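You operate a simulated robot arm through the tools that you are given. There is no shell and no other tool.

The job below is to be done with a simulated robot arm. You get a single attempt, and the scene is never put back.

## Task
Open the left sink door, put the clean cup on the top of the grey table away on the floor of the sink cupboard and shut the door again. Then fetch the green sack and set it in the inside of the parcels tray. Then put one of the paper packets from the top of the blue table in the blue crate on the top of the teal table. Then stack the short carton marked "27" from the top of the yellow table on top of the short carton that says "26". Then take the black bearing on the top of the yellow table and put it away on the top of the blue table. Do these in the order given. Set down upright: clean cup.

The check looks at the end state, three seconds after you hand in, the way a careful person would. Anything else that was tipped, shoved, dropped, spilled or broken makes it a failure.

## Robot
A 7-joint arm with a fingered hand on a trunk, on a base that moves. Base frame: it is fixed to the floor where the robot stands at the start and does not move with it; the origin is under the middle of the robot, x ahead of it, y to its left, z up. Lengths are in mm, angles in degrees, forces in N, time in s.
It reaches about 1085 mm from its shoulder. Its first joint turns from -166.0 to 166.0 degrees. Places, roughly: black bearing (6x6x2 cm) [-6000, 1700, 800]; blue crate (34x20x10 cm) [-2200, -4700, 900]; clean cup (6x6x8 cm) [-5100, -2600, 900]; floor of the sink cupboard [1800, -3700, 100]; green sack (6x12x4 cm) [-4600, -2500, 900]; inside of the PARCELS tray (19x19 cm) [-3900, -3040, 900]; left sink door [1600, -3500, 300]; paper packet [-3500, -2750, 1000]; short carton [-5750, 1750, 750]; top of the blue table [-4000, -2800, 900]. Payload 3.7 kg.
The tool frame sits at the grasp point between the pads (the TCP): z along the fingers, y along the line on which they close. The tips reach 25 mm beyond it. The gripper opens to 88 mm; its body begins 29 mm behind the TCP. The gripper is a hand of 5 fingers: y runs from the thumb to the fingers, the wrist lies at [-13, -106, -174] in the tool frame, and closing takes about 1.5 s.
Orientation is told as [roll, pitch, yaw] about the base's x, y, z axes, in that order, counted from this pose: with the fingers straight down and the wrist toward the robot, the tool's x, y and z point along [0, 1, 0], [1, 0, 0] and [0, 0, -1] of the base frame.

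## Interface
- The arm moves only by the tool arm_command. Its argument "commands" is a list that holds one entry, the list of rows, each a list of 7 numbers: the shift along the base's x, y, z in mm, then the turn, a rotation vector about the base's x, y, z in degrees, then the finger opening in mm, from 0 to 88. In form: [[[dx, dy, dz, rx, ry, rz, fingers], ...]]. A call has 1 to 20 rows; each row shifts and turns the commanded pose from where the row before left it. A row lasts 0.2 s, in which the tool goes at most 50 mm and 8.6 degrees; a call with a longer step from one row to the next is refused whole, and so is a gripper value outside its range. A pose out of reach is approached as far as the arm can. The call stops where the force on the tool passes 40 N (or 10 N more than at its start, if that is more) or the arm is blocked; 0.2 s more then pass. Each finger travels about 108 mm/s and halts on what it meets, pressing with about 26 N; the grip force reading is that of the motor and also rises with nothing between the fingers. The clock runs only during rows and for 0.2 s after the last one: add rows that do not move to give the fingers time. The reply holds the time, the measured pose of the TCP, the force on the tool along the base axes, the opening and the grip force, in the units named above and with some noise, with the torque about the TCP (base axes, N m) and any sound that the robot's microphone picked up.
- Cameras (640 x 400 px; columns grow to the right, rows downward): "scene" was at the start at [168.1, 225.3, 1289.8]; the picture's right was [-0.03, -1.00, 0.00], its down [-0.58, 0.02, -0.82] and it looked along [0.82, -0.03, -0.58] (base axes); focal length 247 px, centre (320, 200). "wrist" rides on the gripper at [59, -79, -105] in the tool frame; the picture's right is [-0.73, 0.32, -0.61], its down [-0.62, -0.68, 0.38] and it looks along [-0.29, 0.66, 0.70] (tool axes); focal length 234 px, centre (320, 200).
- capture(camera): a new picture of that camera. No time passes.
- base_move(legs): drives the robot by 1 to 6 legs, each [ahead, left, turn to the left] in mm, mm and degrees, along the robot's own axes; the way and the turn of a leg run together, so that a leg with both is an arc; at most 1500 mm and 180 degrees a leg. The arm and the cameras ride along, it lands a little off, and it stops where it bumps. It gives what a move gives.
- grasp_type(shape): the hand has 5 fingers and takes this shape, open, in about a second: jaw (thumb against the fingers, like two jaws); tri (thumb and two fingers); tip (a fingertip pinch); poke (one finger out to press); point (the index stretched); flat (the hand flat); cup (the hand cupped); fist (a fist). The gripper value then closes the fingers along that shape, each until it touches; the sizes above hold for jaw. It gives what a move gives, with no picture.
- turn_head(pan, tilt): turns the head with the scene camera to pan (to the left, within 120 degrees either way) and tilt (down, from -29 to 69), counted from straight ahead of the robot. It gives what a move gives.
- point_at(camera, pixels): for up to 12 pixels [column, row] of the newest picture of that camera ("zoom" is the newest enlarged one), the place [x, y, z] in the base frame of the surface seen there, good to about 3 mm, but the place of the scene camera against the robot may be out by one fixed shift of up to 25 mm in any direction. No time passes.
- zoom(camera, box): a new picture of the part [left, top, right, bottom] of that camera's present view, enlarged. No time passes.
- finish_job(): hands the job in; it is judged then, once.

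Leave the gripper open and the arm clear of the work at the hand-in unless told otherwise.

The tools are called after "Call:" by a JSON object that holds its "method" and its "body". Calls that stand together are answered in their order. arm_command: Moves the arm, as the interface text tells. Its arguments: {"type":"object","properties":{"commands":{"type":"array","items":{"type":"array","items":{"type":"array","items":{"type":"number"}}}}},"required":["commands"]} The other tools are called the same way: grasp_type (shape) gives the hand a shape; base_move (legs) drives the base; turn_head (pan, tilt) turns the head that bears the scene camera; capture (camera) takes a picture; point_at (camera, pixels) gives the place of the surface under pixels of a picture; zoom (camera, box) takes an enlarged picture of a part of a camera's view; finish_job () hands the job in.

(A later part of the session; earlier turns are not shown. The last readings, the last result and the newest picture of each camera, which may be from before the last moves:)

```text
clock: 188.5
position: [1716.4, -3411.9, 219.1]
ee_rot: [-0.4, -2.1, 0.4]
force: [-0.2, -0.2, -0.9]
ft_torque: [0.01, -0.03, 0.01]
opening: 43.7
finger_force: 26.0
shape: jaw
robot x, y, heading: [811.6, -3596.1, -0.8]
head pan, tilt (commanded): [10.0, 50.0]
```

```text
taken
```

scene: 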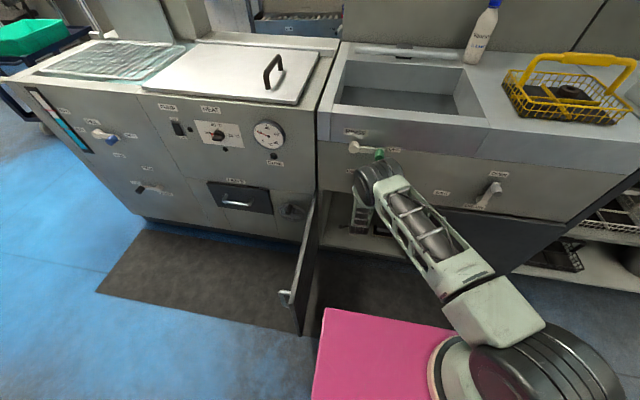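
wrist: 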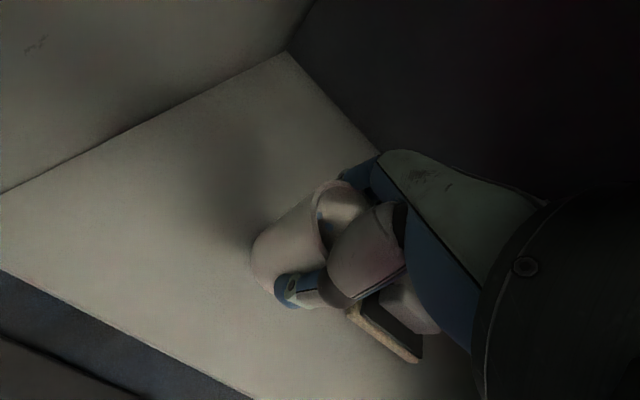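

The cup hovers left of the brush at (1716,-3412). I lower it 34 mm then in fine steps until the floor takes its weight.

Call:
{"method": "arm_command", "body": {"commands": [[[0, 0, -14, 0, 0, 0, 36], [0, 0, -12, 0, 0, 0, 36], [0, 0, -6, 0, 0, 0, 36], [0, 0, -3, 0, 0, 0, 36], [0, 0, -1, 0, 0, 0, 36], [0, 0, 0, 0, 0, 0, 36]]]}}

Call:
{"method": "capture", "body": {"camera": "wrist"}}

```text
clock: 189.9
position: [1715.7, -3412.8, 181.7]
ee_rot: [-0.5, -2.2, 0.4]
force: [-0.2, 0.9, 0.2]
ft_torque: [-0.02, -0.01, -0.03]
opening: 43.9
finger_force: 25.3
shape: jaw
robot x, y, heading: [808.4, -3598.8, -0.5]
head pan, tilt (commanded): [10.0, 50.0]
```

```text
taken
```

wrist: 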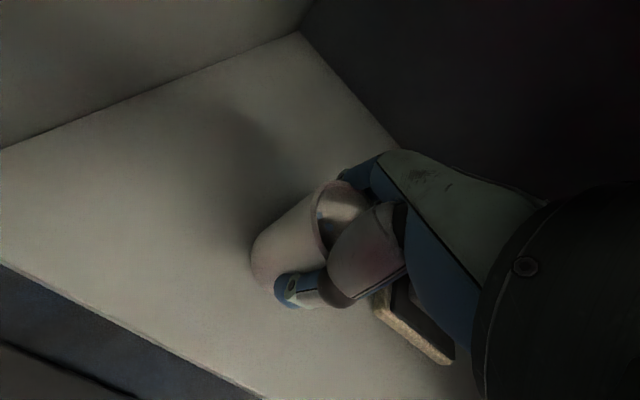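

No contact force yet at z=181.7. I lower 1 mm per row for four rows.

Call:
{"method": "arm_command", "body": {"commands": [[[0, 0, -1, 0, 0, 0, 36], [0, 0, -1, 0, 0, 0, 36], [0, 0, 0, 0, 0, 0, 36]]]}}

Call:
{"method": "arm_command", "body": {"commands": [[[0, 0, -1, 0, 0, 0, 36], [0, 0, -1, 0, 0, 0, 36], [0, 0, 0, 0, 0, 0, 36]]]}}

```text
clock: 190.7
position: [1715.4, -3412.9, 180.9]
ee_rot: [-0.4, -2.2, 0.3]
force: [-0.3, -0.5, -0.3]
ft_torque: [-0.01, 0.01, -0.03]
opening: 43.7
finger_force: 25.9
shape: jaw
robot x, y, heading: [808.5, -3594.8, -0.7]
head pan, tilt (commanded): [10.0, 50.0]
```

```text
clock: 191.5
position: [1716.6, -3412.2, 178.4]
ee_rot: [-0.4, -2.2, 0.4]
force: [-1.3, 0.2, 4.4]
ft_torque: [-0.02, 0.03, 0.02]
opening: 43.8
finger_force: 26.3
shape: jaw
robot x, y, heading: [810.5, -3593.1, -0.3]
head pan, tilt (commanded): [10.0, 50.0]
```

A 4.4 N upward force: the cup stands on the floor. I open the hand slowly.

Call:
{"method": "arm_command", "body": {"commands": [[[0, 0, 0, 0, 0, 0, 48], [0, 0, 0, 0, 0, 0, 54], [0, 0, 0, 0, 0, 0, 60], [0, 0, 0, 0, 0, 0, 68], [0, 0, 0, 0, 0, 0, 78], [0, 0, 0, 0, 0, 0, 88], [0, 0, 0, 0, 0, 0, 88]]]}}

Call:
{"method": "capture", "body": {"camera": "wrist"}}

```text
clock: 193.1
position: [1717.0, -3411.0, 177.6]
ee_rot: [-0.5, -2.2, 0.5]
force: [-0.7, 1.0, -0.1]
ft_torque: [-0.01, -0.03, 0.0]
opening: 87.6
finger_force: 0.1
shape: jaw
robot x, y, heading: [807.1, -3594.7, -0.3]
head pan, tilt (commanded): [10.0, 50.0]
```

```text
taken
```

wrist: 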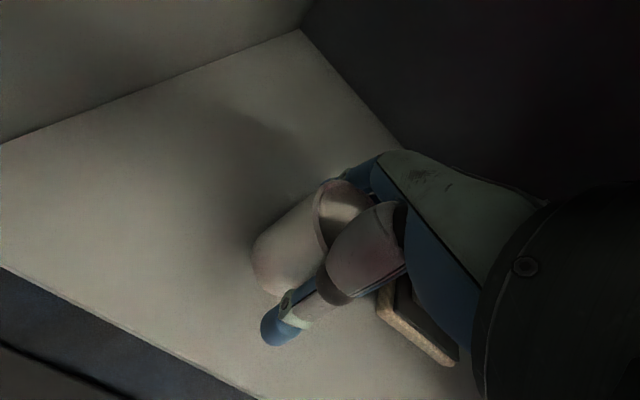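

The hand is open. I raise it 70 mm so the fingertips clear the rim, and then look.

Call:
{"method": "arm_command", "body": {"commands": [[[0, 0, 12, 0, 0, 0, 88], [0, 0, 20, 0, 0, 0, 88], [0, 0, 20, 0, 0, 0, 88], [0, 0, 20, 0, 0, 0, 88], [0, 0, 0, 0, 0, 0, 88]]]}}

Call:
{"method": "capture", "body": {"camera": "wrist"}}

```text
clock: 194.3
position: [1716.1, -3412.9, 251.2]
ee_rot: [-0.5, -2.1, 0.4]
force: [-0.3, -0.7, -0.3]
ft_torque: [-0.02, 0.02, 0.03]
opening: 87.6
finger_force: 0.1
shape: jaw
robot x, y, heading: [810.6, -3595.0, -0.5]
head pan, tilt (commanded): [10.0, 50.0]
```

```text
taken
```

wrist: 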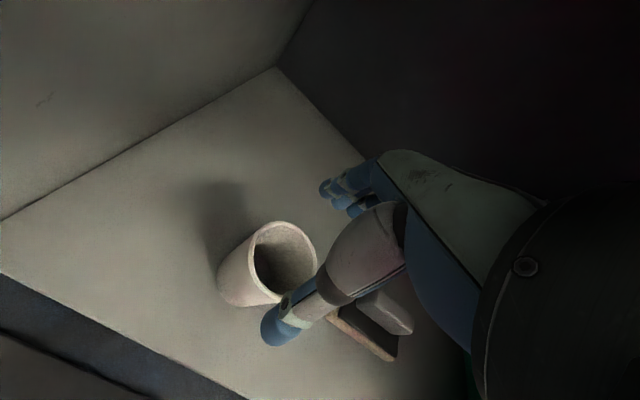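

The cup stands upright, clear of the fingers. I back the hand out of the cupboard at this height.

Call:
{"method": "arm_command", "body": {"commands": [[[-20, 0, 2, 0, 0, 0, 88], [-30, 0, 2, 0, 0, 0, 88], [-40, 0, 0, 0, 0, 0, 88], [-40, 0, 0, 0, 0, 0, 88], [-40, 0, 0, 0, 0, 0, 88], [-40, 0, 0, 0, 0, 0, 88], [-40, 0, 0, 0, 0, 0, 88], [0, 0, 0, 0, 0, 0, 88]]]}}

Call:
{"method": "capture", "body": {"camera": "wrist"}}

Call:
{"method": "capture", "body": {"camera": "scene"}}

```text
clock: 196.1
position: [1468.0, -3413.5, 255.2]
ee_rot: [-0.4, -2.1, 0.4]
force: [-0.8, 0.2, 0.2]
ft_torque: [-0.02, 0.02, 0.01]
opening: 87.8
finger_force: 0.1
shape: jaw
robot x, y, heading: [807.6, -3596.3, -0.7]
head pan, tilt (commanded): [10.0, 50.0]
```

```text
taken
```

wrist: 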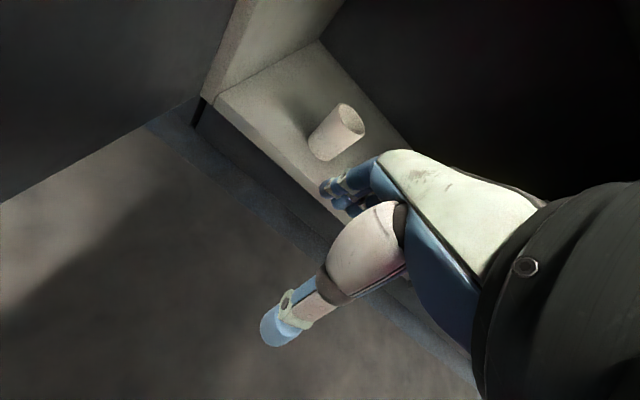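

```text
taken
```

scene: 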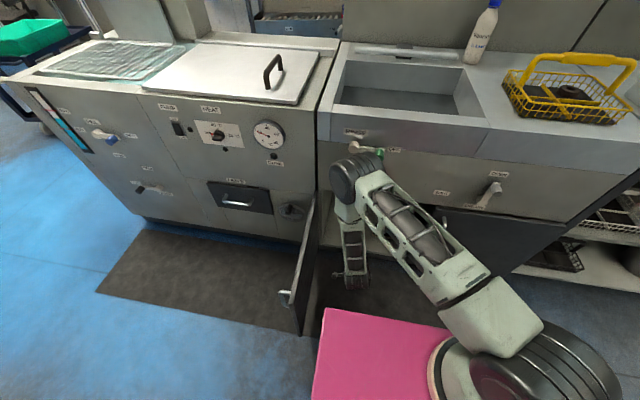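

The cup stands well inside. Now to shut the door: I raise the hand above the door's top (z 540), close the fingers, then bring it over to the outer side.

Call:
{"method": "arm_command", "body": {"commands": [[[-5, 0, 42, 0, 0, 0, 60], [-5, 0, 42, 0, 0, 0, 40], [-5, 0, 42, 0, 0, 0, 20], [-5, 0, 42, 0, 0, 0, 0], [-5, 0, 42, 0, 0, 0, 0], [-5, 0, 42, 0, 0, 0, 0], [-5, 0, 42, 0, 0, 0, 0], [-5, 0, 42, 0, 0, 0, 0], [-5, 0, 42, 0, 0, 0, 0], [-5, 0, 42, 0, 0, 0, 0], [0, 0, 0, 0, 0, 0, 0]]]}}

Call:
{"method": "base_move", "body": {"legs": [[-50, 0, 0], [0, 200, 0.5]]}}

Call:
{"method": "turn_head", "body": {"pan": 0, "tilt": 50}}

Call:
{"method": "capture", "body": {"camera": "scene"}}

```text
clock: 198.5
position: [1417.9, -3414.1, 675.5]
ee_rot: [-0.4, -2.1, 0.4]
force: [0.0, 0.1, 0.3]
ft_torque: [0.01, 0.0, -0.08]
opening: 0.0
finger_force: 25.6
shape: jaw
robot x, y, heading: [811.2, -3596.0, -0.7]
head pan, tilt (commanded): [10.0, 50.0]
```

```text
clock: 200.7
position: [1368.7, -3204.1, 675.2]
ee_rot: [-0.4, -2.2, 0.9]
force: [0.2, 0.9, 0.0]
ft_torque: [0.01, -0.02, -0.04]
opening: 0.1
finger_force: 25.7
shape: jaw
robot x, y, heading: [760.2, -3393.3, 0.0]
head pan, tilt (commanded): [10.0, 50.0]
```

```text
clock: 201.4
position: [1367.3, -3204.9, 675.2]
ee_rot: [-0.4, -2.1, 0.8]
force: [0.3, 0.9, 0.5]
ft_torque: [-0.02, 0.01, 0.01]
opening: 0.0
finger_force: 26.0
shape: jaw
robot x, y, heading: [761.3, -3386.5, -0.1]
head pan, tilt (commanded): [0.0, 50.0]
```

```text
taken
```

scene: 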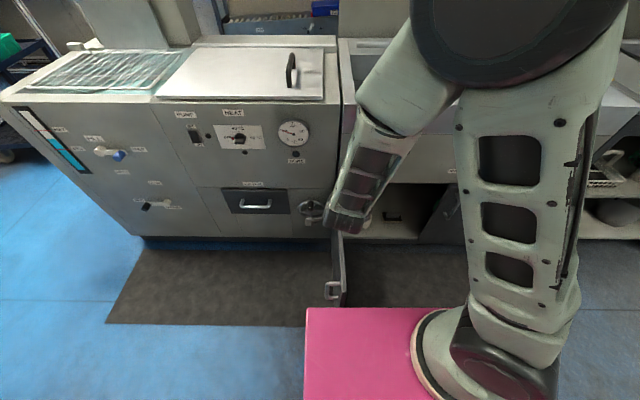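

The door is edge-on below. I move the closed hand to the outer side (y≈-3100, x≈1340), then down to z≈430.

Call:
{"method": "arm_command", "body": {"commands": [[[-9, 35, 0, 0, 0, 0, 0], [-9, 35, 0, 0, 0, 0, 0], [-9, 38, 0, 0, 0, 0, 0], [0, 0, -40, 0, 0, 0, 0], [0, 0, -40, 0, 0, 0, 0], [0, 0, -40, 0, 0, 0, 0], [0, 0, -40, 0, 0, 0, 0], [0, 0, -40, 0, 0, 0, 0], [0, 0, -45, 0, 0, 0, 0], [0, 0, 0, 0, 0, 0, 0]]]}}

Call:
{"method": "capture", "body": {"camera": "scene"}}

Call:
{"method": "capture", "body": {"camera": "wrist"}}

```text
clock: 203.6
position: [1339.6, -3097.0, 428.4]
ee_rot: [-0.2, -2.1, 0.9]
force: [-1.1, -0.3, 0.9]
ft_torque: [-0.01, -0.04, -0.01]
opening: 0.2
finger_force: 26.4
shape: jaw
robot x, y, heading: [757.6, -3389.0, 0.0]
head pan, tilt (commanded): [0.0, 50.0]
```

```text
taken
```

scene: 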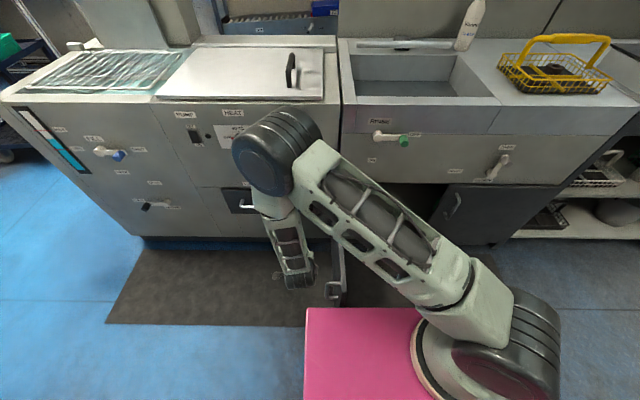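

```text
taken
```

wrist: 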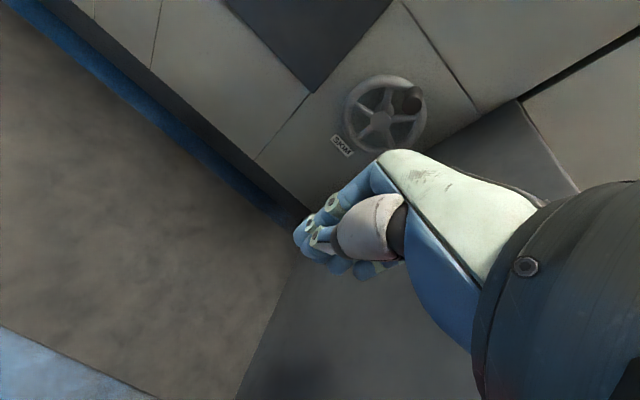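

The closed hand is beside the door's outer face. I now push it: first -y into contact, then along the closing arc to about 60°.

Call:
{"method": "arm_command", "body": {"commands": [[[0, -28, 0, 0, 0, 0, 0], [0, -28, 0, 0, 0, 0, 0], [0, -28, 0, 0, 0, 0, 0], [-3.5, -26, 0, 0, 0, 0, 0], [-3.5, -26, 0, 0, 0, 0, 0], [1, -27, 0, 0, 0, 0, 0], [1, -27, 0, 0, 0, 0, 0], [5.7, -26, 0, 0, 0, 0, 0], [5.7, -26, 0, 0, 0, 0, 0], [0, 0, 0, 0, 0, 0, 0]]]}}

Call:
{"method": "capture", "body": {"camera": "scene"}}

Call:
{"method": "capture", "body": {"camera": "wrist"}}

```text
clock: 205.8
position: [1353.9, -3334.9, 425.1]
ee_rot: [-0.4, -2.1, 0.8]
force: [0.2, 0.4, -0.2]
ft_torque: [-0.01, -0.02, 0.01]
opening: 0.1
finger_force: 25.6
shape: jaw
out of reach, approached as far as the arm can: row 8, 9
robot x, y, heading: [759.7, -3392.6, -0.1]
head pan, tilt (commanded): [0.0, 50.0]
```

```text
taken
```

scene: 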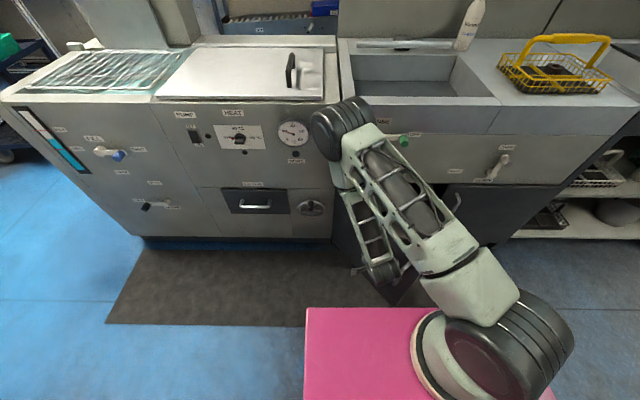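

```text
taken
```

wrist: 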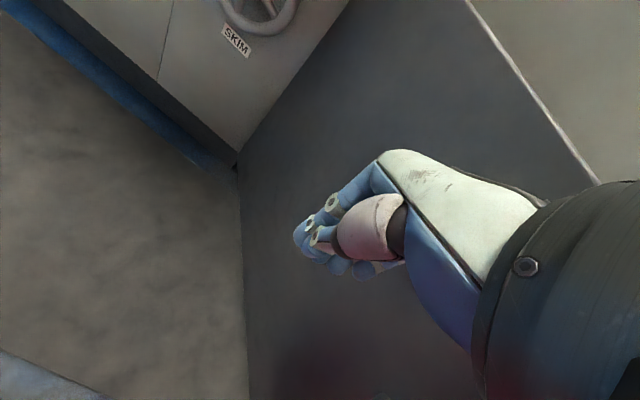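

The door is swinging shut ahead of the hand. I follow the arc further to about 20°.

Call:
{"method": "arm_command", "body": {"commands": [[[10, -25, 0, 0, 0, 0, 0], [10, -25, 0, 0, 0, 0, 0], [10, -25, 0, 0, 0, 0, 0], [11, -24, 0, 0, 0, 0, 0], [19.5, -18, 0, 0, 0, 0, 0], [19.5, -18, 0, 0, 0, 0, 0], [19.5, -18, 0, 0, 0, 0, 0], [19.5, -18, 0, 0, 0, 0, 0], [0, 0, 0, 0, 0, 0, 0]]]}}

Call:
{"method": "capture", "body": {"camera": "scene"}}

Call:
{"method": "capture", "body": {"camera": "wrist"}}

```text
clock: 207.8
position: [1472.1, -3505.3, 423.8]
ee_rot: [-0.4, -2.1, 0.9]
force: [0.2, 0.2, 0.9]
ft_torque: [0.0, 0.02, 0.02]
opening: 0.1
finger_force: 26.0
shape: jaw
robot x, y, heading: [762.1, -3389.9, -0.0]
head pan, tilt (commanded): [0.0, 50.0]
```

```text
taken
```

scene: 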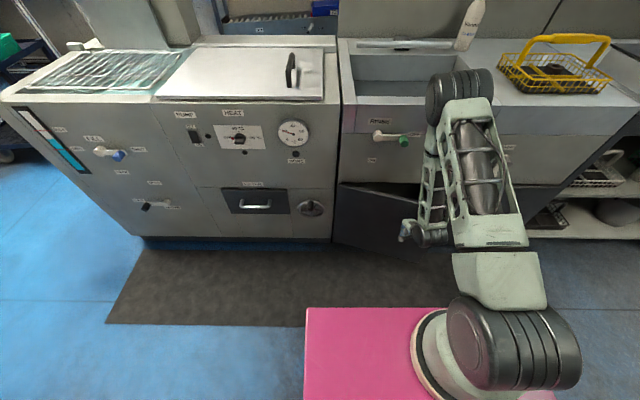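

```text
taken
```

wrist: 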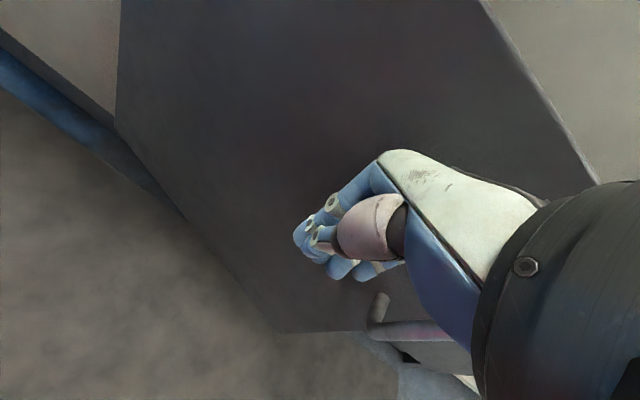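

The door is nearly shut (~15°). I continue pushing toward +x until it seats, watching the force.

Call:
{"method": "arm_command", "body": {"commands": [[[20, -8, 0, 0, 0, 0, 0], [20, -8, 0, 0, 0, 0, 0], [20, -8, 0, 0, 0, 0, 0], [15, -6, 0, 0, 0, 0, 0], [10, -4, 0, 0, 0, 0, 0], [0, 0, 0, 0, 0, 0, 0]]]}}

Call:
{"method": "capture", "body": {"camera": "scene"}}

Call:
{"method": "capture", "body": {"camera": "wrist"}}

```text
clock: 209.2
position: [1558.4, -3540.5, 422.3]
ee_rot: [-0.4, -2.0, 1.0]
force: [0.0, -0.5, 0.9]
ft_torque: [0.01, 0.0, 0.05]
opening: 0.0
finger_force: 26.0
shape: jaw
robot x, y, heading: [760.8, -3388.7, 0.0]
head pan, tilt (commanded): [0.0, 50.0]
```

```text
taken
```

scene: 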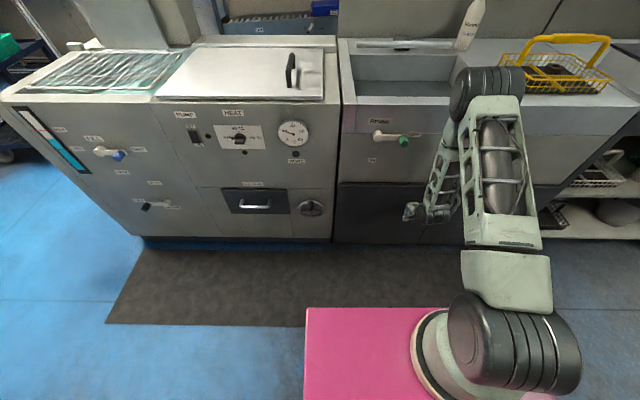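

```text
taken
```

wrist: 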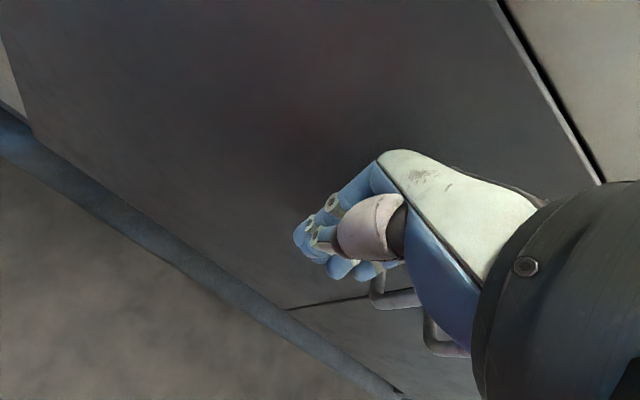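

The door looks almost flush. I check the elbow position (490,95) versus the counter edge before the last push.

Call:
{"method": "point_at", "body": {"camera": "scene", "pixels": [[490, 72], [470, 90], [455, 110], [440, 150], [350, 215], [400, 215], [500, 150]]}}

Call:
{"method": "point_at", "body": {"camera": "wrist", "pixels": [[100, 100], [200, 150], [250, 250], [60, 40], [320, 320], [450, 80], [560, 60], [280, 290], [300, 310]]}}

```text
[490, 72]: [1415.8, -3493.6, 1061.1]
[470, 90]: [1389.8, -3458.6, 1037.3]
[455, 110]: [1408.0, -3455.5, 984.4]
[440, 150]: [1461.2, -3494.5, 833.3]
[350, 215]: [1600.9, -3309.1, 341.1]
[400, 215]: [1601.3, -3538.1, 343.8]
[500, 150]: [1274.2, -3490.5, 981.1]
```

```text
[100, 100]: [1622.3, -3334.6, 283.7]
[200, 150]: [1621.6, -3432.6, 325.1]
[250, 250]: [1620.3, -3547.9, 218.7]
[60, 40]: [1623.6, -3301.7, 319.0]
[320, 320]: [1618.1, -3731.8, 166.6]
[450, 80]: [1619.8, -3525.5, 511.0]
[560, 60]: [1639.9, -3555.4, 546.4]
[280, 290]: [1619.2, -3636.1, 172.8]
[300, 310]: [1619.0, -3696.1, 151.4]
```

Left door face is at x≈1620, right door at 1618 — flush within a millimetre or two. I give a final gentle push to seat it.

Call:
{"method": "arm_command", "body": {"commands": [[[5, 0, 0, 0, 0, 0, 0], [5, 0, 0, 0, 0, 0, 0], [4, 0, 0, 0, 0, 0, 0], [0, 0, 0, 0, 0, 0, 0]]]}}

```text
clock: 210.2
position: [1572.5, -3540.0, 422.2]
ee_rot: [-0.4, -2.1, 0.7]
force: [-0.5, 0.0, 0.2]
ft_torque: [-0.01, 0.02, 0.0]
opening: 0.1
finger_force: 26.2
shape: jaw
robot x, y, heading: [759.1, -3389.9, -0.1]
head pan, tilt (commanded): [0.0, 50.0]
```

Call:
{"method": "arm_command", "body": {"commands": [[[5, 0, 0, 0, 0, 0, 0], [5, 0, 0, 0, 0, 0, 0], [4, 0, 0, 0, 0, 0, 0], [4, 0, 0, 0, 0, 0, 0], [0, 0, 0, 0, 0, 0, 0]]]}}

Call:
{"method": "capture", "body": {"camera": "wrist"}}

```text
clock: 211.5
position: [1586.4, -3541.9, 421.4]
ee_rot: [-0.2, -1.7, 0.8]
force: [-6.0, -0.6, -0.5]
ft_torque: [0.01, -0.3, -0.03]
opening: 0.0
finger_force: 26.1
shape: jaw
robot x, y, heading: [760.0, -3389.2, -0.1]
head pan, tilt (commanded): [0.0, 50.0]
stopped in row 5: the force on the tool passed its limit at 41 N (the readings are from after the stop); the commanded pose is now the measured one
```

```text
taken
```

wrist: 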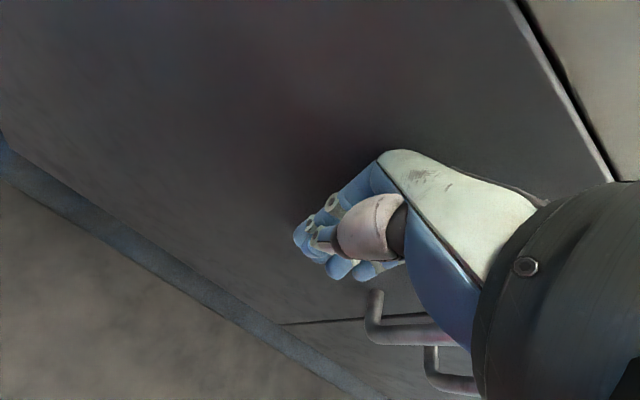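

The door is pressed shut (41 N against it). I back the hand away 150 mm and raise it, then look at the door.

Call:
{"method": "arm_command", "body": {"commands": [[[-15, 0, 0, 0, 0, 0, 0], [-30, 0, 0, 0, 0, 0, 0], [-30, 0, 10, 0, 0, 0, 20], [-30, 0, 30, 0, 0, 0, 40], [-30, 0, 30, 0, 0, 0, 60], [-10, 0, 40, 0, 0, 0, 80], [0, 0, 40, 0, 0, 0, 88], [0, 0, 40, 0, 0, 0, 88], [0, 0, 40, 0, 0, 0, 88], [0, 0, 40, 0, 0, 0, 88], [0, 0, 40, 0, 0, 0, 88], [0, 0, 0, 0, 0, 0, 88]]]}}

Call:
{"method": "capture", "body": {"camera": "scene"}}

Call:
{"method": "capture", "body": {"camera": "wrist"}}

```text
clock: 214.1
position: [1451.2, -3543.1, 730.7]
ee_rot: [-0.3, -1.8, 0.9]
force: [0.6, 0.0, -0.2]
ft_torque: [0.0, 0.0, -0.02]
opening: 87.8
finger_force: 0.2
shape: jaw
out of reach, approached as far as the arm can: row 7, 8
robot x, y, heading: [757.2, -3389.1, -0.1]
head pan, tilt (commanded): [0.0, 50.0]
```

```text
taken
```

scene: 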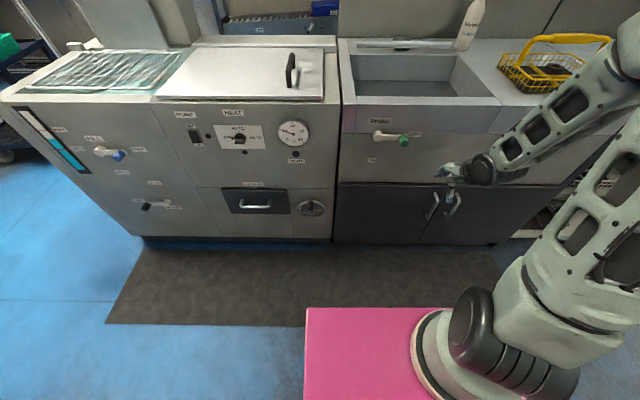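

```text
taken
```

wrist: 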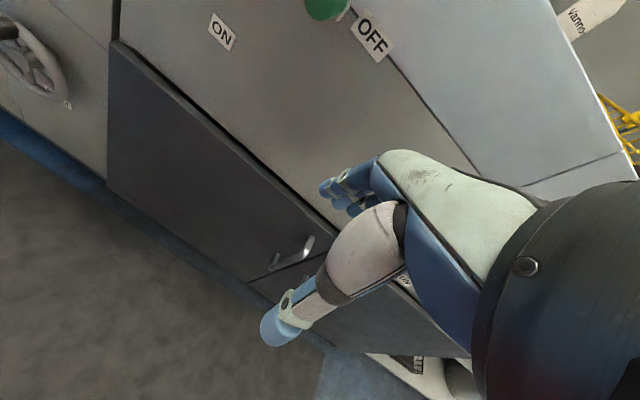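

The door is shut. I raise and retract the arm to the travel pose.

Call:
{"method": "arm_command", "body": {"commands": [[[-20, 14, 40, 0, 0, 0, 88], [-20, 14, 40, 0, 0, 0, 88], [-20, 14, 40, 0, 0, 0, 88], [-20, 14, 40, 0, 0, 0, 88], [-20, 14, 40, 0, 0, 0, 88], [-20, 14, 40, 0, 0, 0, 88], [-20, 14, 40, 0, 0, 0, 88], [-20, 14, 40, 0, 0, 0, 88], [-10, 14, 30, 0, 0, 0, 88], [0, 0, 0, 0, 0, 0, 88]]]}}

Call:
{"method": "capture", "body": {"camera": "scene"}}

```text
clock: 216.0
position: [1319.3, -3463.5, 1021.8]
ee_rot: [8.6, 3.5, 0.8]
force: [-0.7, -0.3, 0.8]
ft_torque: [-0.03, -0.02, 0.0]
opening: 87.9
finger_force: 0.0
shape: jaw
out of reach, approached as far as the arm can: row 2
robot x, y, heading: [761.2, -3391.8, 0.1]
head pan, tilt (commanded): [0.0, 50.0]
stopped in row 9: the arm was blocked; the commanded pose is now the measured one
```

```text
taken
```

scene: 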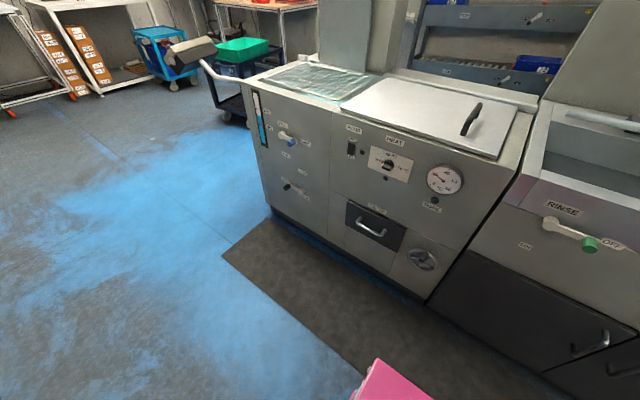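

"The arm was blocked", and the scene view has swung left: the elbow probably touched the head/mast. I look with the wrist camera and turn the head to see.

Call:
{"method": "capture", "body": {"camera": "wrist"}}

Call:
{"method": "turn_head", "body": {"pan": -30, "tilt": 40}}

Call:
{"method": "capture", "body": {"camera": "scene"}}

```text
taken
```

wrist: 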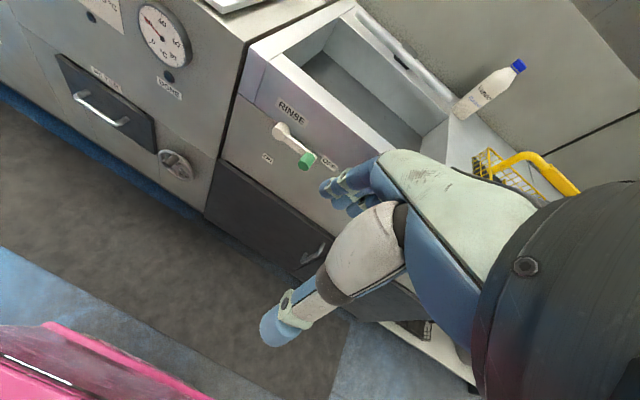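

```text
clock: 216.9
position: [1318.7, -3463.1, 1023.8]
ee_rot: [8.2, 3.4, 0.9]
force: [-0.2, 0.5, 0.0]
ft_torque: [0.05, 0.01, 0.02]
opening: 87.8
finger_force: 0.2
shape: jaw
robot x, y, heading: [759.0, -3390.6, -0.3]
head pan, tilt (commanded): [-30.0, 40.0]
```

```text
taken
```

scene: 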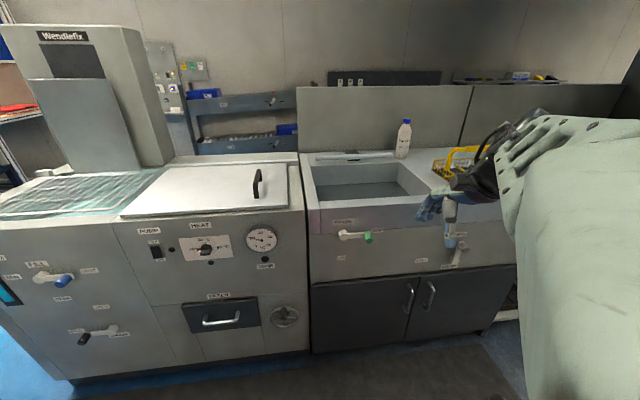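

The head is held by the arm's upper link (right side of the picture). I reverse the last bit of motion to free it and restore the hand's tilt.

Call:
{"method": "arm_command", "body": {"commands": [[[15, -15, -30, 0, 0, 0, 88], [20, -15, -35, 0, 0, 0, 88], [20, -15, -35, 0, 0, 0, 88], [0, 0, 0, 0, 0, 0, 88]]]}}

Call:
{"method": "turn_head", "body": {"pan": -30, "tilt": 40}}

Call:
{"method": "capture", "body": {"camera": "scene"}}

```text
clock: 217.9
position: [1373.6, -3504.7, 921.7]
ee_rot: [8.1, 3.2, 1.0]
force: [-0.6, 0.2, 0.1]
ft_torque: [-0.01, -0.03, -0.02]
opening: 87.7
finger_force: 0.1
shape: jaw
robot x, y, heading: [763.6, -3391.2, -0.1]
head pan, tilt (commanded): [-30.0, 40.0]
```

```text
clock: 218.5
position: [1374.6, -3507.2, 922.2]
ee_rot: [8.1, 3.3, 0.8]
force: [-0.8, 0.2, 0.2]
ft_torque: [-0.01, 0.02, -0.03]
opening: 87.8
finger_force: 0.1
shape: jaw
robot x, y, heading: [760.2, -3393.2, -0.0]
head pan, tilt (commanded): [-30.0, 40.0]
```

```text
taken
```

scene: 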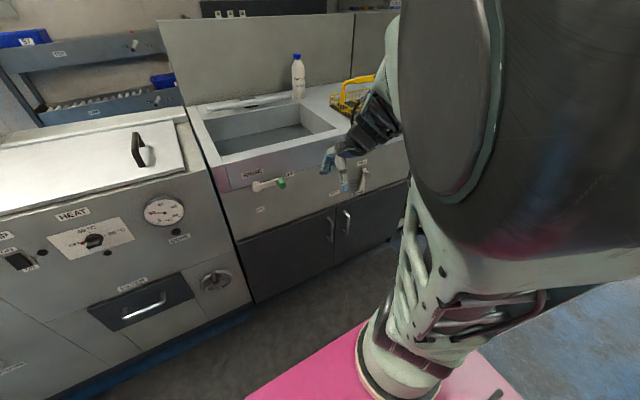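

The elbow is now up near the head. I measure it at (440,100) and (430,190), and look at the arm from there.

Call:
{"method": "point_at", "body": {"camera": "scene", "pixels": [[440, 100], [470, 200], [410, 60], [420, 270], [400, 370], [500, 280], [375, 110]]}}

```text
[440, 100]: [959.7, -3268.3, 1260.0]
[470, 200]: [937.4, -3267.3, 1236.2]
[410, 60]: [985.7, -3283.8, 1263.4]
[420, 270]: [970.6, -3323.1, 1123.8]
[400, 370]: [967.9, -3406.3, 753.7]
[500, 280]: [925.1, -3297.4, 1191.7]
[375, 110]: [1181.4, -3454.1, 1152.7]
```

The elbow leans left next to the head. I'd rather sort the arm out on open floor: slide left 1250, back 200, and left 350.

Call:
{"method": "base_move", "body": {"legs": [[0, 1280, 0], [-200, 0, 0], [0, 500, 0]]}}

Call:
{"method": "capture", "body": {"camera": "scene"}}

```text
clock: 228.7
position: [1191.7, -1707.9, 923.3]
ee_rot: [8.2, 3.3, 0.9]
force: [-0.6, -0.8, -0.4]
ft_torque: [0.01, 0.03, 0.02]
opening: 87.8
finger_force: 0.1
shape: jaw
robot x, y, heading: [579.7, -1593.5, -0.2]
head pan, tilt (commanded): [-30.0, 40.0]
```

```text
taken
```

scene: 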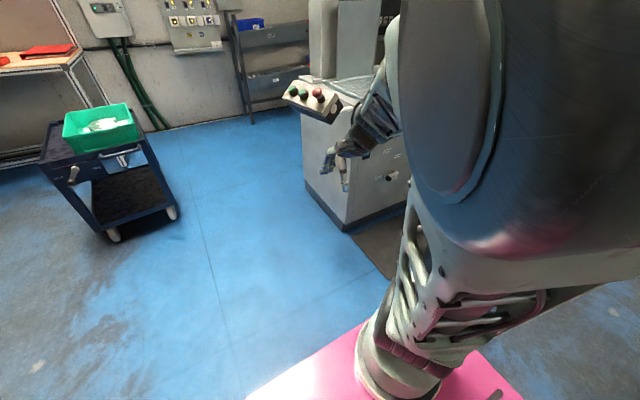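

On open floor now. I lower the hand and swing it right while levelling it, to bring the elbow over to the right side.

Call:
{"method": "arm_command", "body": {"commands": [[[5, -30, -28, -1, -0.4, 0, 88], [5, -30, -28, -1, -0.4, 0, 88], [5, -30, -28, -1, -0.4, 0, 88], [5, -30, -28, -1, -0.4, 0, 88], [5, -30, -28, -1, -0.4, 0, 88], [5, -30, -28, -1, -0.4, 0, 88], [5, -30, -28, -1, -0.4, 0, 88], [5, -30, -28, -1, -0.4, 0, 88], [0, 0, 0, 0, 0, 0, 88]]]}}

Call:
{"method": "capture", "body": {"camera": "scene"}}

```text
clock: 230.7
position: [1234.6, -1949.2, 699.0]
ee_rot: [-0.1, 0.2, 0.6]
force: [-0.3, -0.8, 1.1]
ft_torque: [0.01, -0.01, -0.04]
opening: 87.8
finger_force: 0.0
shape: jaw
robot x, y, heading: [580.4, -1592.6, 0.3]
head pan, tilt (commanded): [-30.0, 40.0]
```

```text
taken
```

scene: 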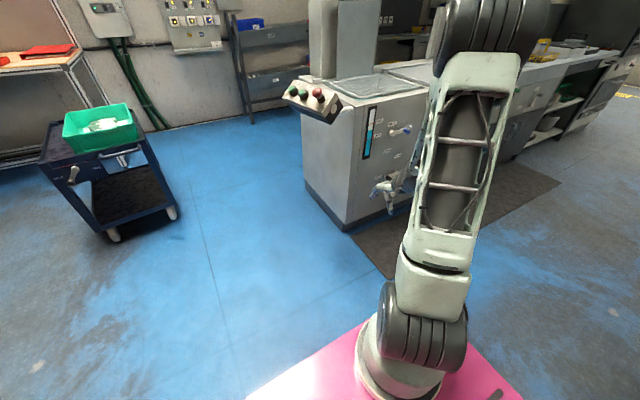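

The elbow now stands up and to the right, clear of the head. I raise the hand on this side to about z 1070.

Call:
{"method": "arm_command", "body": {"commands": [[[-5, 5, 40, 0, 0, 0, 88], [-5, 5, 40, 0, 0, 0, 88], [-5, 5, 40, 0, 0, 0, 88], [-5, 5, 40, 0, 0, 0, 88], [-5, 5, 40, 0, 0, 0, 88], [0, 0, 0, 0, 0, 0, 88]]]}}

Call:
{"method": "capture", "body": {"camera": "scene"}}

```text
clock: 232.1
position: [1207.8, -1924.2, 899.6]
ee_rot: [0.1, 0.3, 0.8]
force: [-0.1, -0.2, -1.0]
ft_torque: [-0.03, -0.03, 0.03]
opening: 87.9
finger_force: 0.1
shape: jaw
robot x, y, heading: [579.7, -1595.7, -0.1]
head pan, tilt (commanded): [-30.0, 40.0]
```

```text
taken
```

scene: 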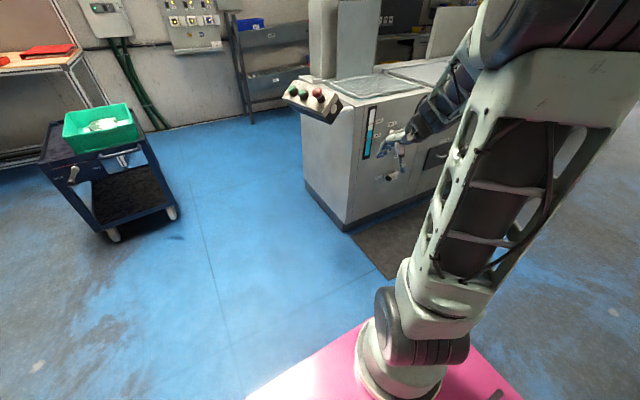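

Elbow clear. I raise the remaining ~170 mm.

Call:
{"method": "arm_command", "body": {"commands": [[[-5, 5, 40, 0, 0, 0, 88], [-5, 5, 40, 0, 0, 0, 88], [-5, 5, 40, 0, 0, 0, 88], [-5, 5, 40, 0, 0, 0, 88], [-5, 5, 20, 0, 0, 0, 88], [0, 0, 0, 0, 0, 0, 88]]]}}

Call:
{"method": "capture", "body": {"camera": "scene"}}

Call:
{"method": "point_at", "body": {"camera": "scene", "pixels": [[500, 40], [560, 40], [530, 100]]}}

```text
clock: 233.5
position: [1185.0, -1898.4, 1080.3]
ee_rot: [0.1, 0.3, 0.7]
force: [-1.5, 0.0, -0.2]
ft_torque: [0.05, -0.01, -0.02]
opening: 87.8
finger_force: 0.2
shape: jaw
robot x, y, heading: [580.3, -1592.3, 0.0]
head pan, tilt (commanded): [-30.0, 40.0]
```

```text
taken
```

scene: 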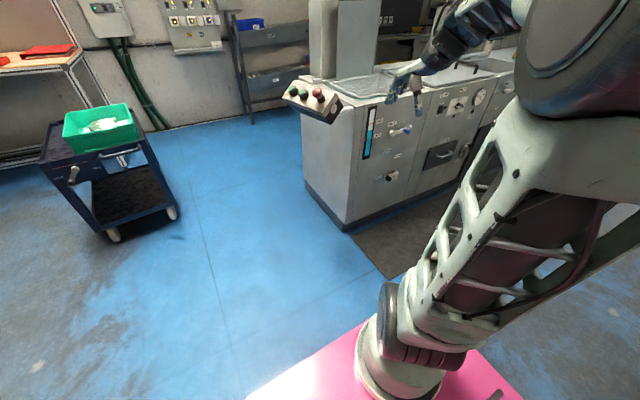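

```text
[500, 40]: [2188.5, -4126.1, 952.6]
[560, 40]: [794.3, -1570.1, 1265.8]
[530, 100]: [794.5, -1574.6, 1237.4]
```

The arm is in a clean posture (elbow clear of the head). I turn the robot around to face -x and look down the aisle.

Call:
{"method": "base_move", "body": {"legs": [[0, 0, 179.9], [0, 250, 0]]}}

Call:
{"method": "turn_head", "body": {"pan": 0, "tilt": 25}}

Call:
{"method": "capture", "body": {"camera": "scene"}}

```text
clock: 242.8
position: [-28.7, -1564.8, 1078.4]
ee_rot: [0.1, 0.2, -177.1]
force: [-0.4, 0.0, 0.2]
ft_torque: [0.0, 0.0, -0.02]
opening: 87.7
finger_force: 0.1
shape: jaw
robot x, y, heading: [588.0, -1847.6, -177.8]
head pan, tilt (commanded): [-30.0, 40.0]
```

```text
clock: 243.8
position: [-28.5, -1565.5, 1079.8]
ee_rot: [0.1, 0.1, -177.1]
force: [-0.9, 0.7, -0.2]
ft_torque: [-0.02, 0.02, 0.0]
opening: 88.0
finger_force: 0.0
shape: jaw
robot x, y, heading: [589.2, -1843.3, -177.8]
head pan, tilt (commanded): [0.0, 25.0]
```

```text
taken
```

scene: 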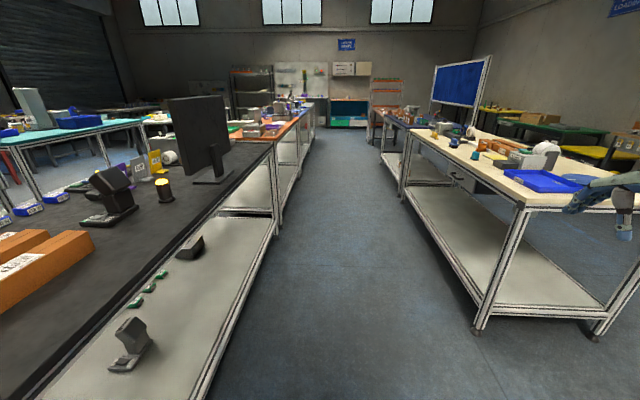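

I straighten and drive 4500 mm down the aisle toward the blue table.

Call:
{"method": "base_move", "body": {"legs": [[0, 0, -2.2], [1500, 0, 0], [1500, 0, 0]]}}

Call:
{"method": "capture", "body": {"camera": "scene"}}

```text
clock: 258.6
position: [-3022.7, -1572.0, 1079.9]
ee_rot: [0.0, 0.3, -178.2]
force: [0.0, 0.4, 0.3]
ft_torque: [-0.02, 0.05, 0.0]
opening: 87.8
finger_force: 0.1
shape: jaw
robot x, y, heading: [-2407.6, -1864.3, -178.9]
head pan, tilt (commanded): [0.0, 25.0]
```

```text
taken
```

scene: 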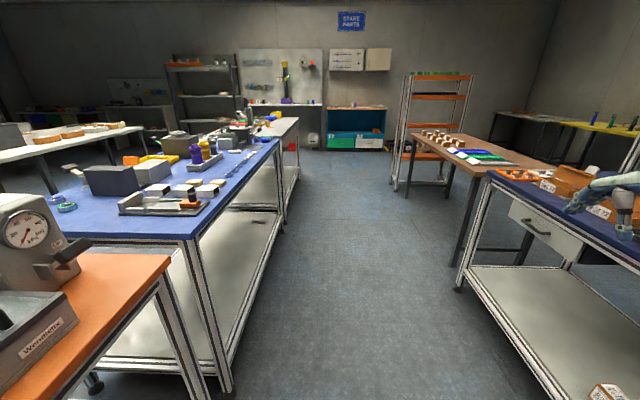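

I continue 1730 mm to beside the blue table and turn left to face it.

Call:
{"method": "base_move", "body": {"legs": [[1500, 0, 0], [230, 0, 0], [0, 0, 88.9]]}}

Call:
{"method": "turn_head", "body": {"pan": 0, "tilt": 25}}

Call:
{"method": "capture", "body": {"camera": "scene"}}

Call:
{"method": "capture", "body": {"camera": "wrist"}}

```text
clock: 271.1
position: [-4432.3, -2509.1, 1079.3]
ee_rot: [0.1, 0.2, -88.6]
force: [0.4, -0.3, -0.3]
ft_torque: [0.0, 0.0, -0.03]
opening: 88.0
finger_force: 0.1
shape: jaw
robot x, y, heading: [-4135.1, -1900.8, -89.4]
head pan, tilt (commanded): [0.0, 25.0]
```

```text
clock: 271.7
position: [-4432.7, -2508.9, 1079.3]
ee_rot: [0.0, 0.2, -88.6]
force: [0.0, -0.3, 0.0]
ft_torque: [-0.03, -0.02, 0.01]
opening: 87.7
finger_force: 0.1
shape: jaw
robot x, y, heading: [-4134.3, -1899.4, -89.7]
head pan, tilt (commanded): [0.0, 25.0]
```

```text
taken
```

scene: 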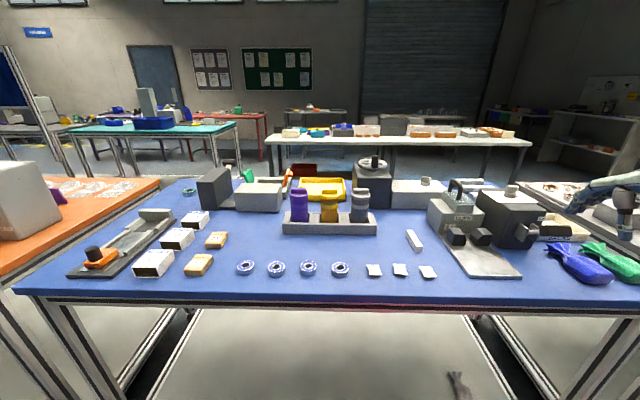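

```text
taken
```

wrist: 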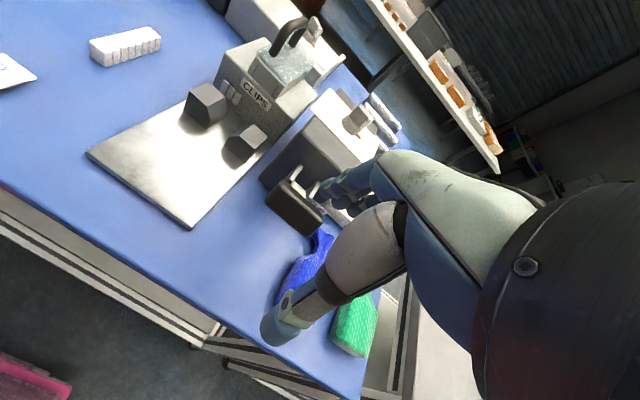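

The blue table: cartons, rings, paper tags, clips machine, sacks at the right, a yellow tray near (322,188). I zoom in on the back region to find the PARCELS label.

Call:
{"method": "zoom", "body": {"camera": "scene", "box": [180, 150, 420, 300]}}

Call:
{"method": "zoom", "body": {"camera": "scene", "box": [400, 160, 640, 310]}}

Call:
{"method": "zoom", "body": {"camera": "scene", "box": [60, 160, 300, 310]}}

Call:
{"method": "point_at", "body": {"camera": "scene", "pixels": [[322, 188], [300, 197], [345, 197], [300, 220], [200, 240], [245, 267], [400, 270], [615, 262], [560, 228], [580, 262], [420, 220], [320, 270]]}}

```text
2.67 times, centred on (300, 225) of scene
```

zoom: 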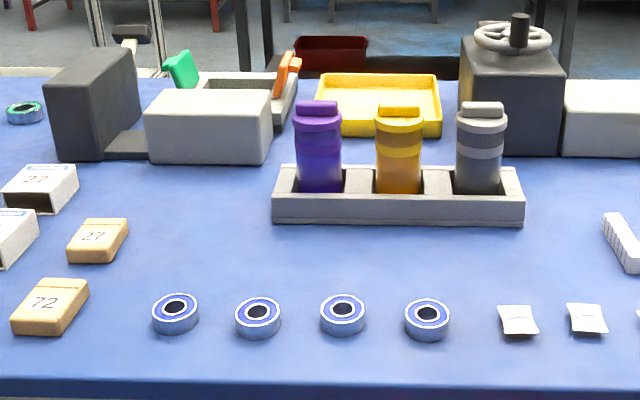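

```text
2.67 times, centred on (520, 235) of scene
```

zoom: 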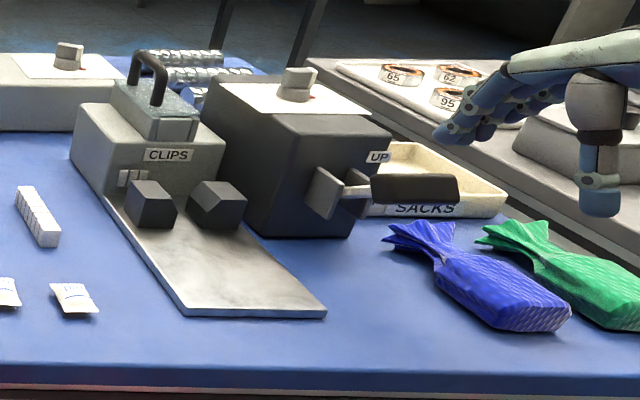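

```text
2.67 times, centred on (180, 235) of scene
```

zoom: 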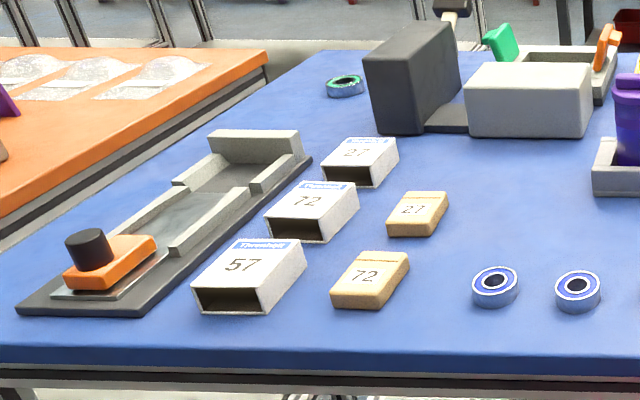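

```text
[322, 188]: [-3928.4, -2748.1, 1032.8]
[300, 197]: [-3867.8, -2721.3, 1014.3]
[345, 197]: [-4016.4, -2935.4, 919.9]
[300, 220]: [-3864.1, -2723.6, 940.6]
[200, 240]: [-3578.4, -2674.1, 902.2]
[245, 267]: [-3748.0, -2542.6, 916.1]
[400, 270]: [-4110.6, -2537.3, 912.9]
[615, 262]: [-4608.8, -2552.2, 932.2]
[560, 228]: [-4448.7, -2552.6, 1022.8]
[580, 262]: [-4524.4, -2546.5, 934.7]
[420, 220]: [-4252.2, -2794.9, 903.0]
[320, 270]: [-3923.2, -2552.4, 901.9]
```

I measure the objects near (-3500,-2750), where a paper packet is said to be: sleeves at (195,220), (177,238), (152,262), the tan blocks (215,240), (198,264), and the grey boxes behind.

Call:
{"method": "point_at", "body": {"camera": "scene", "pixels": [[195, 217], [177, 236], [153, 260], [216, 240], [198, 265], [213, 188], [258, 195], [190, 190], [285, 178], [245, 175], [372, 165], [420, 190]]}}

Call:
{"method": "zoom", "body": {"camera": "scene", "box": [170, 155, 300, 235]}}

Call:
{"method": "zoom", "body": {"camera": "scene", "box": [355, 245, 455, 295]}}

```text
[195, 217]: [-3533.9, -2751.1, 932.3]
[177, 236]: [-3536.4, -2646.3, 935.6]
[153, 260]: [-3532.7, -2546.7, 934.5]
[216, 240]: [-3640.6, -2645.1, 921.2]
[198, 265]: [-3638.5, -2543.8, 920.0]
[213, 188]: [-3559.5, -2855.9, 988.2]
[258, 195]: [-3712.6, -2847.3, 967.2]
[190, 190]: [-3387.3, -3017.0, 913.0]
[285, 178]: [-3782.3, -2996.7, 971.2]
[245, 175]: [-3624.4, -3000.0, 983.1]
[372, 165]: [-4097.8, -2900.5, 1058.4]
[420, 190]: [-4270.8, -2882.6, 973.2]
```

```text
4.92 times, centred on (235, 195) of scene
```

zoom: 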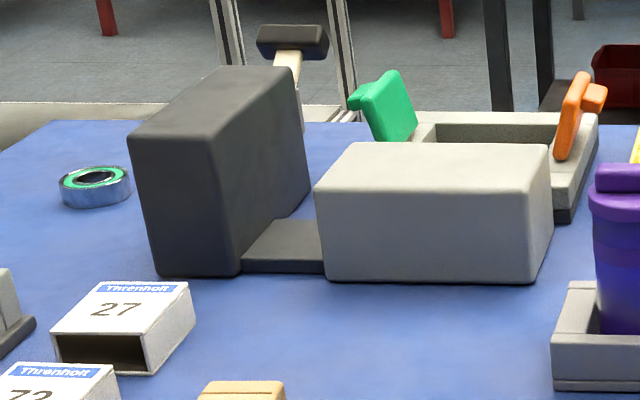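

```text
6.40 times, centred on (405, 270) of scene
```

zoom: 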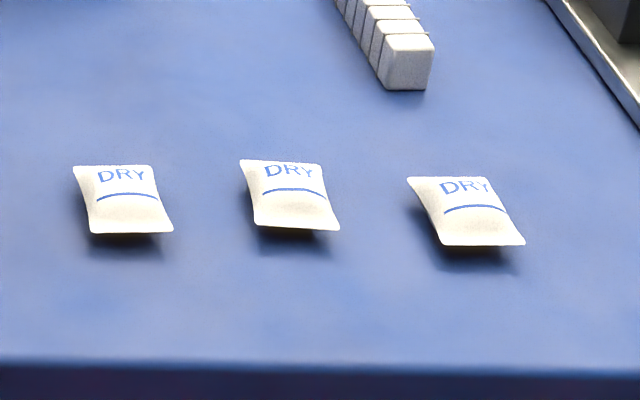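

I zoom on the tan blocks and the sleeves to see which ones are paper packets.

Call:
{"method": "zoom", "body": {"camera": "scene", "box": [130, 205, 230, 285]}}

Call:
{"method": "zoom", "body": {"camera": "scene", "box": [280, 165, 380, 240]}}

```text
5.00 times, centred on (180, 245) of scene
```

zoom: 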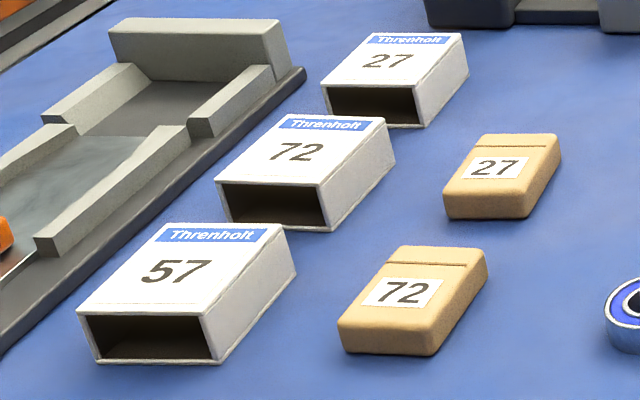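

```text
5.33 times, centred on (330, 202) of scene
```

zoom: 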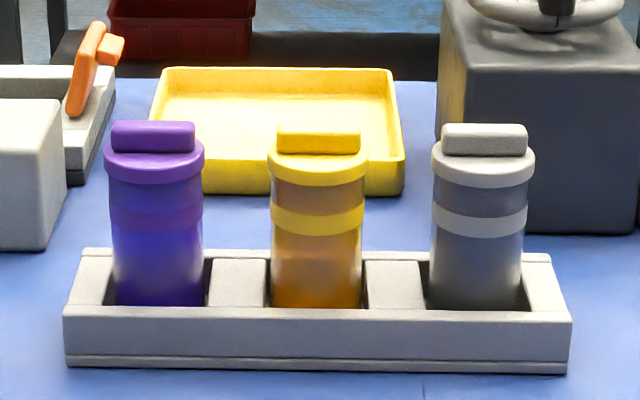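

The tan kraft-paper blocks "27" and "72" are the paper packets (the white ones are open sleeves, the DRY ones sachets). The yellow tray behind the bottles matches the parcels tray place. First the green sack: I raise the hand 50 mm (a dark lever is close) and shift the base right 150 mm.

Call:
{"method": "arm_command", "body": {"commands": [[[0, 0, 25, 0, 0, 0, 88], [0, 0, 25, 0, 0, 0, 88], [0, 0, 0, 0, 0, 0, 88]]]}}

Call:
{"method": "base_move", "body": {"legs": [[0, -170, 0]]}}

Call:
{"method": "turn_head", "body": {"pan": -25, "tilt": 35}}

Call:
{"method": "capture", "body": {"camera": "scene"}}

Call:
{"method": "capture", "body": {"camera": "wrist"}}

```text
clock: 272.5
position: [-4432.6, -2508.0, 1130.1]
ee_rot: [0.0, 0.2, -88.6]
force: [-1.1, -0.4, -0.3]
ft_torque: [0.0, -0.01, -0.01]
opening: 87.6
finger_force: 0.0
shape: jaw
robot x, y, heading: [-4135.5, -1898.3, -89.5]
head pan, tilt (commanded): [0.0, 25.0]
```

```text
clock: 273.9
position: [-4601.6, -2509.8, 1129.4]
ee_rot: [0.0, 0.2, -88.6]
force: [-1.0, -0.4, -0.8]
ft_torque: [-0.03, 0.02, 0.03]
opening: 87.9
finger_force: 0.0
shape: jaw
robot x, y, heading: [-4303.6, -1901.5, -89.5]
head pan, tilt (commanded): [0.0, 25.0]
```

```text
clock: 274.8
position: [-4600.6, -2510.4, 1130.6]
ee_rot: [0.1, 0.1, -88.7]
force: [0.1, 2.2, -0.1]
ft_torque: [-0.03, -0.04, 0.05]
opening: 88.0
finger_force: 0.1
shape: jaw
robot x, y, heading: [-4300.2, -1898.1, -89.5]
head pan, tilt (commanded): [-25.0, 35.0]
```

```text
taken
```

scene: 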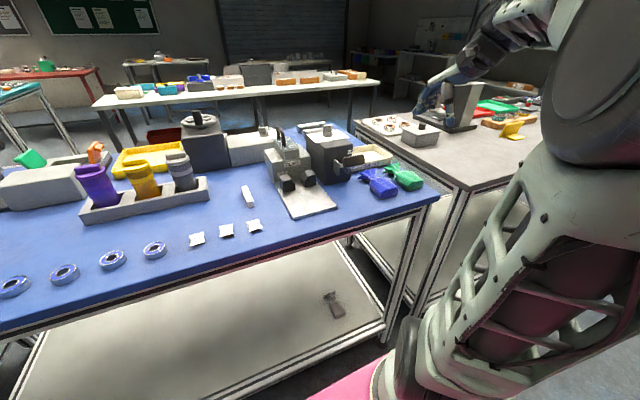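

```text
taken
```

wrist: 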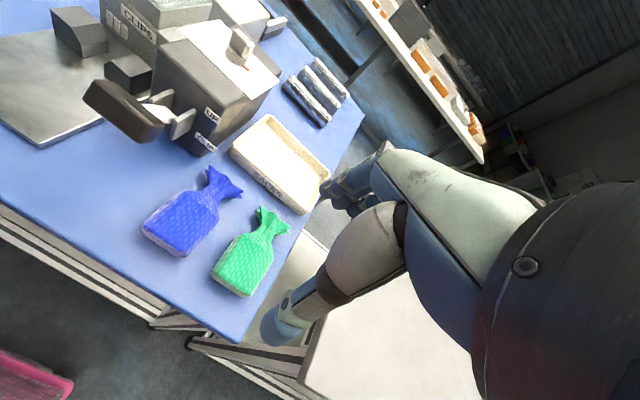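

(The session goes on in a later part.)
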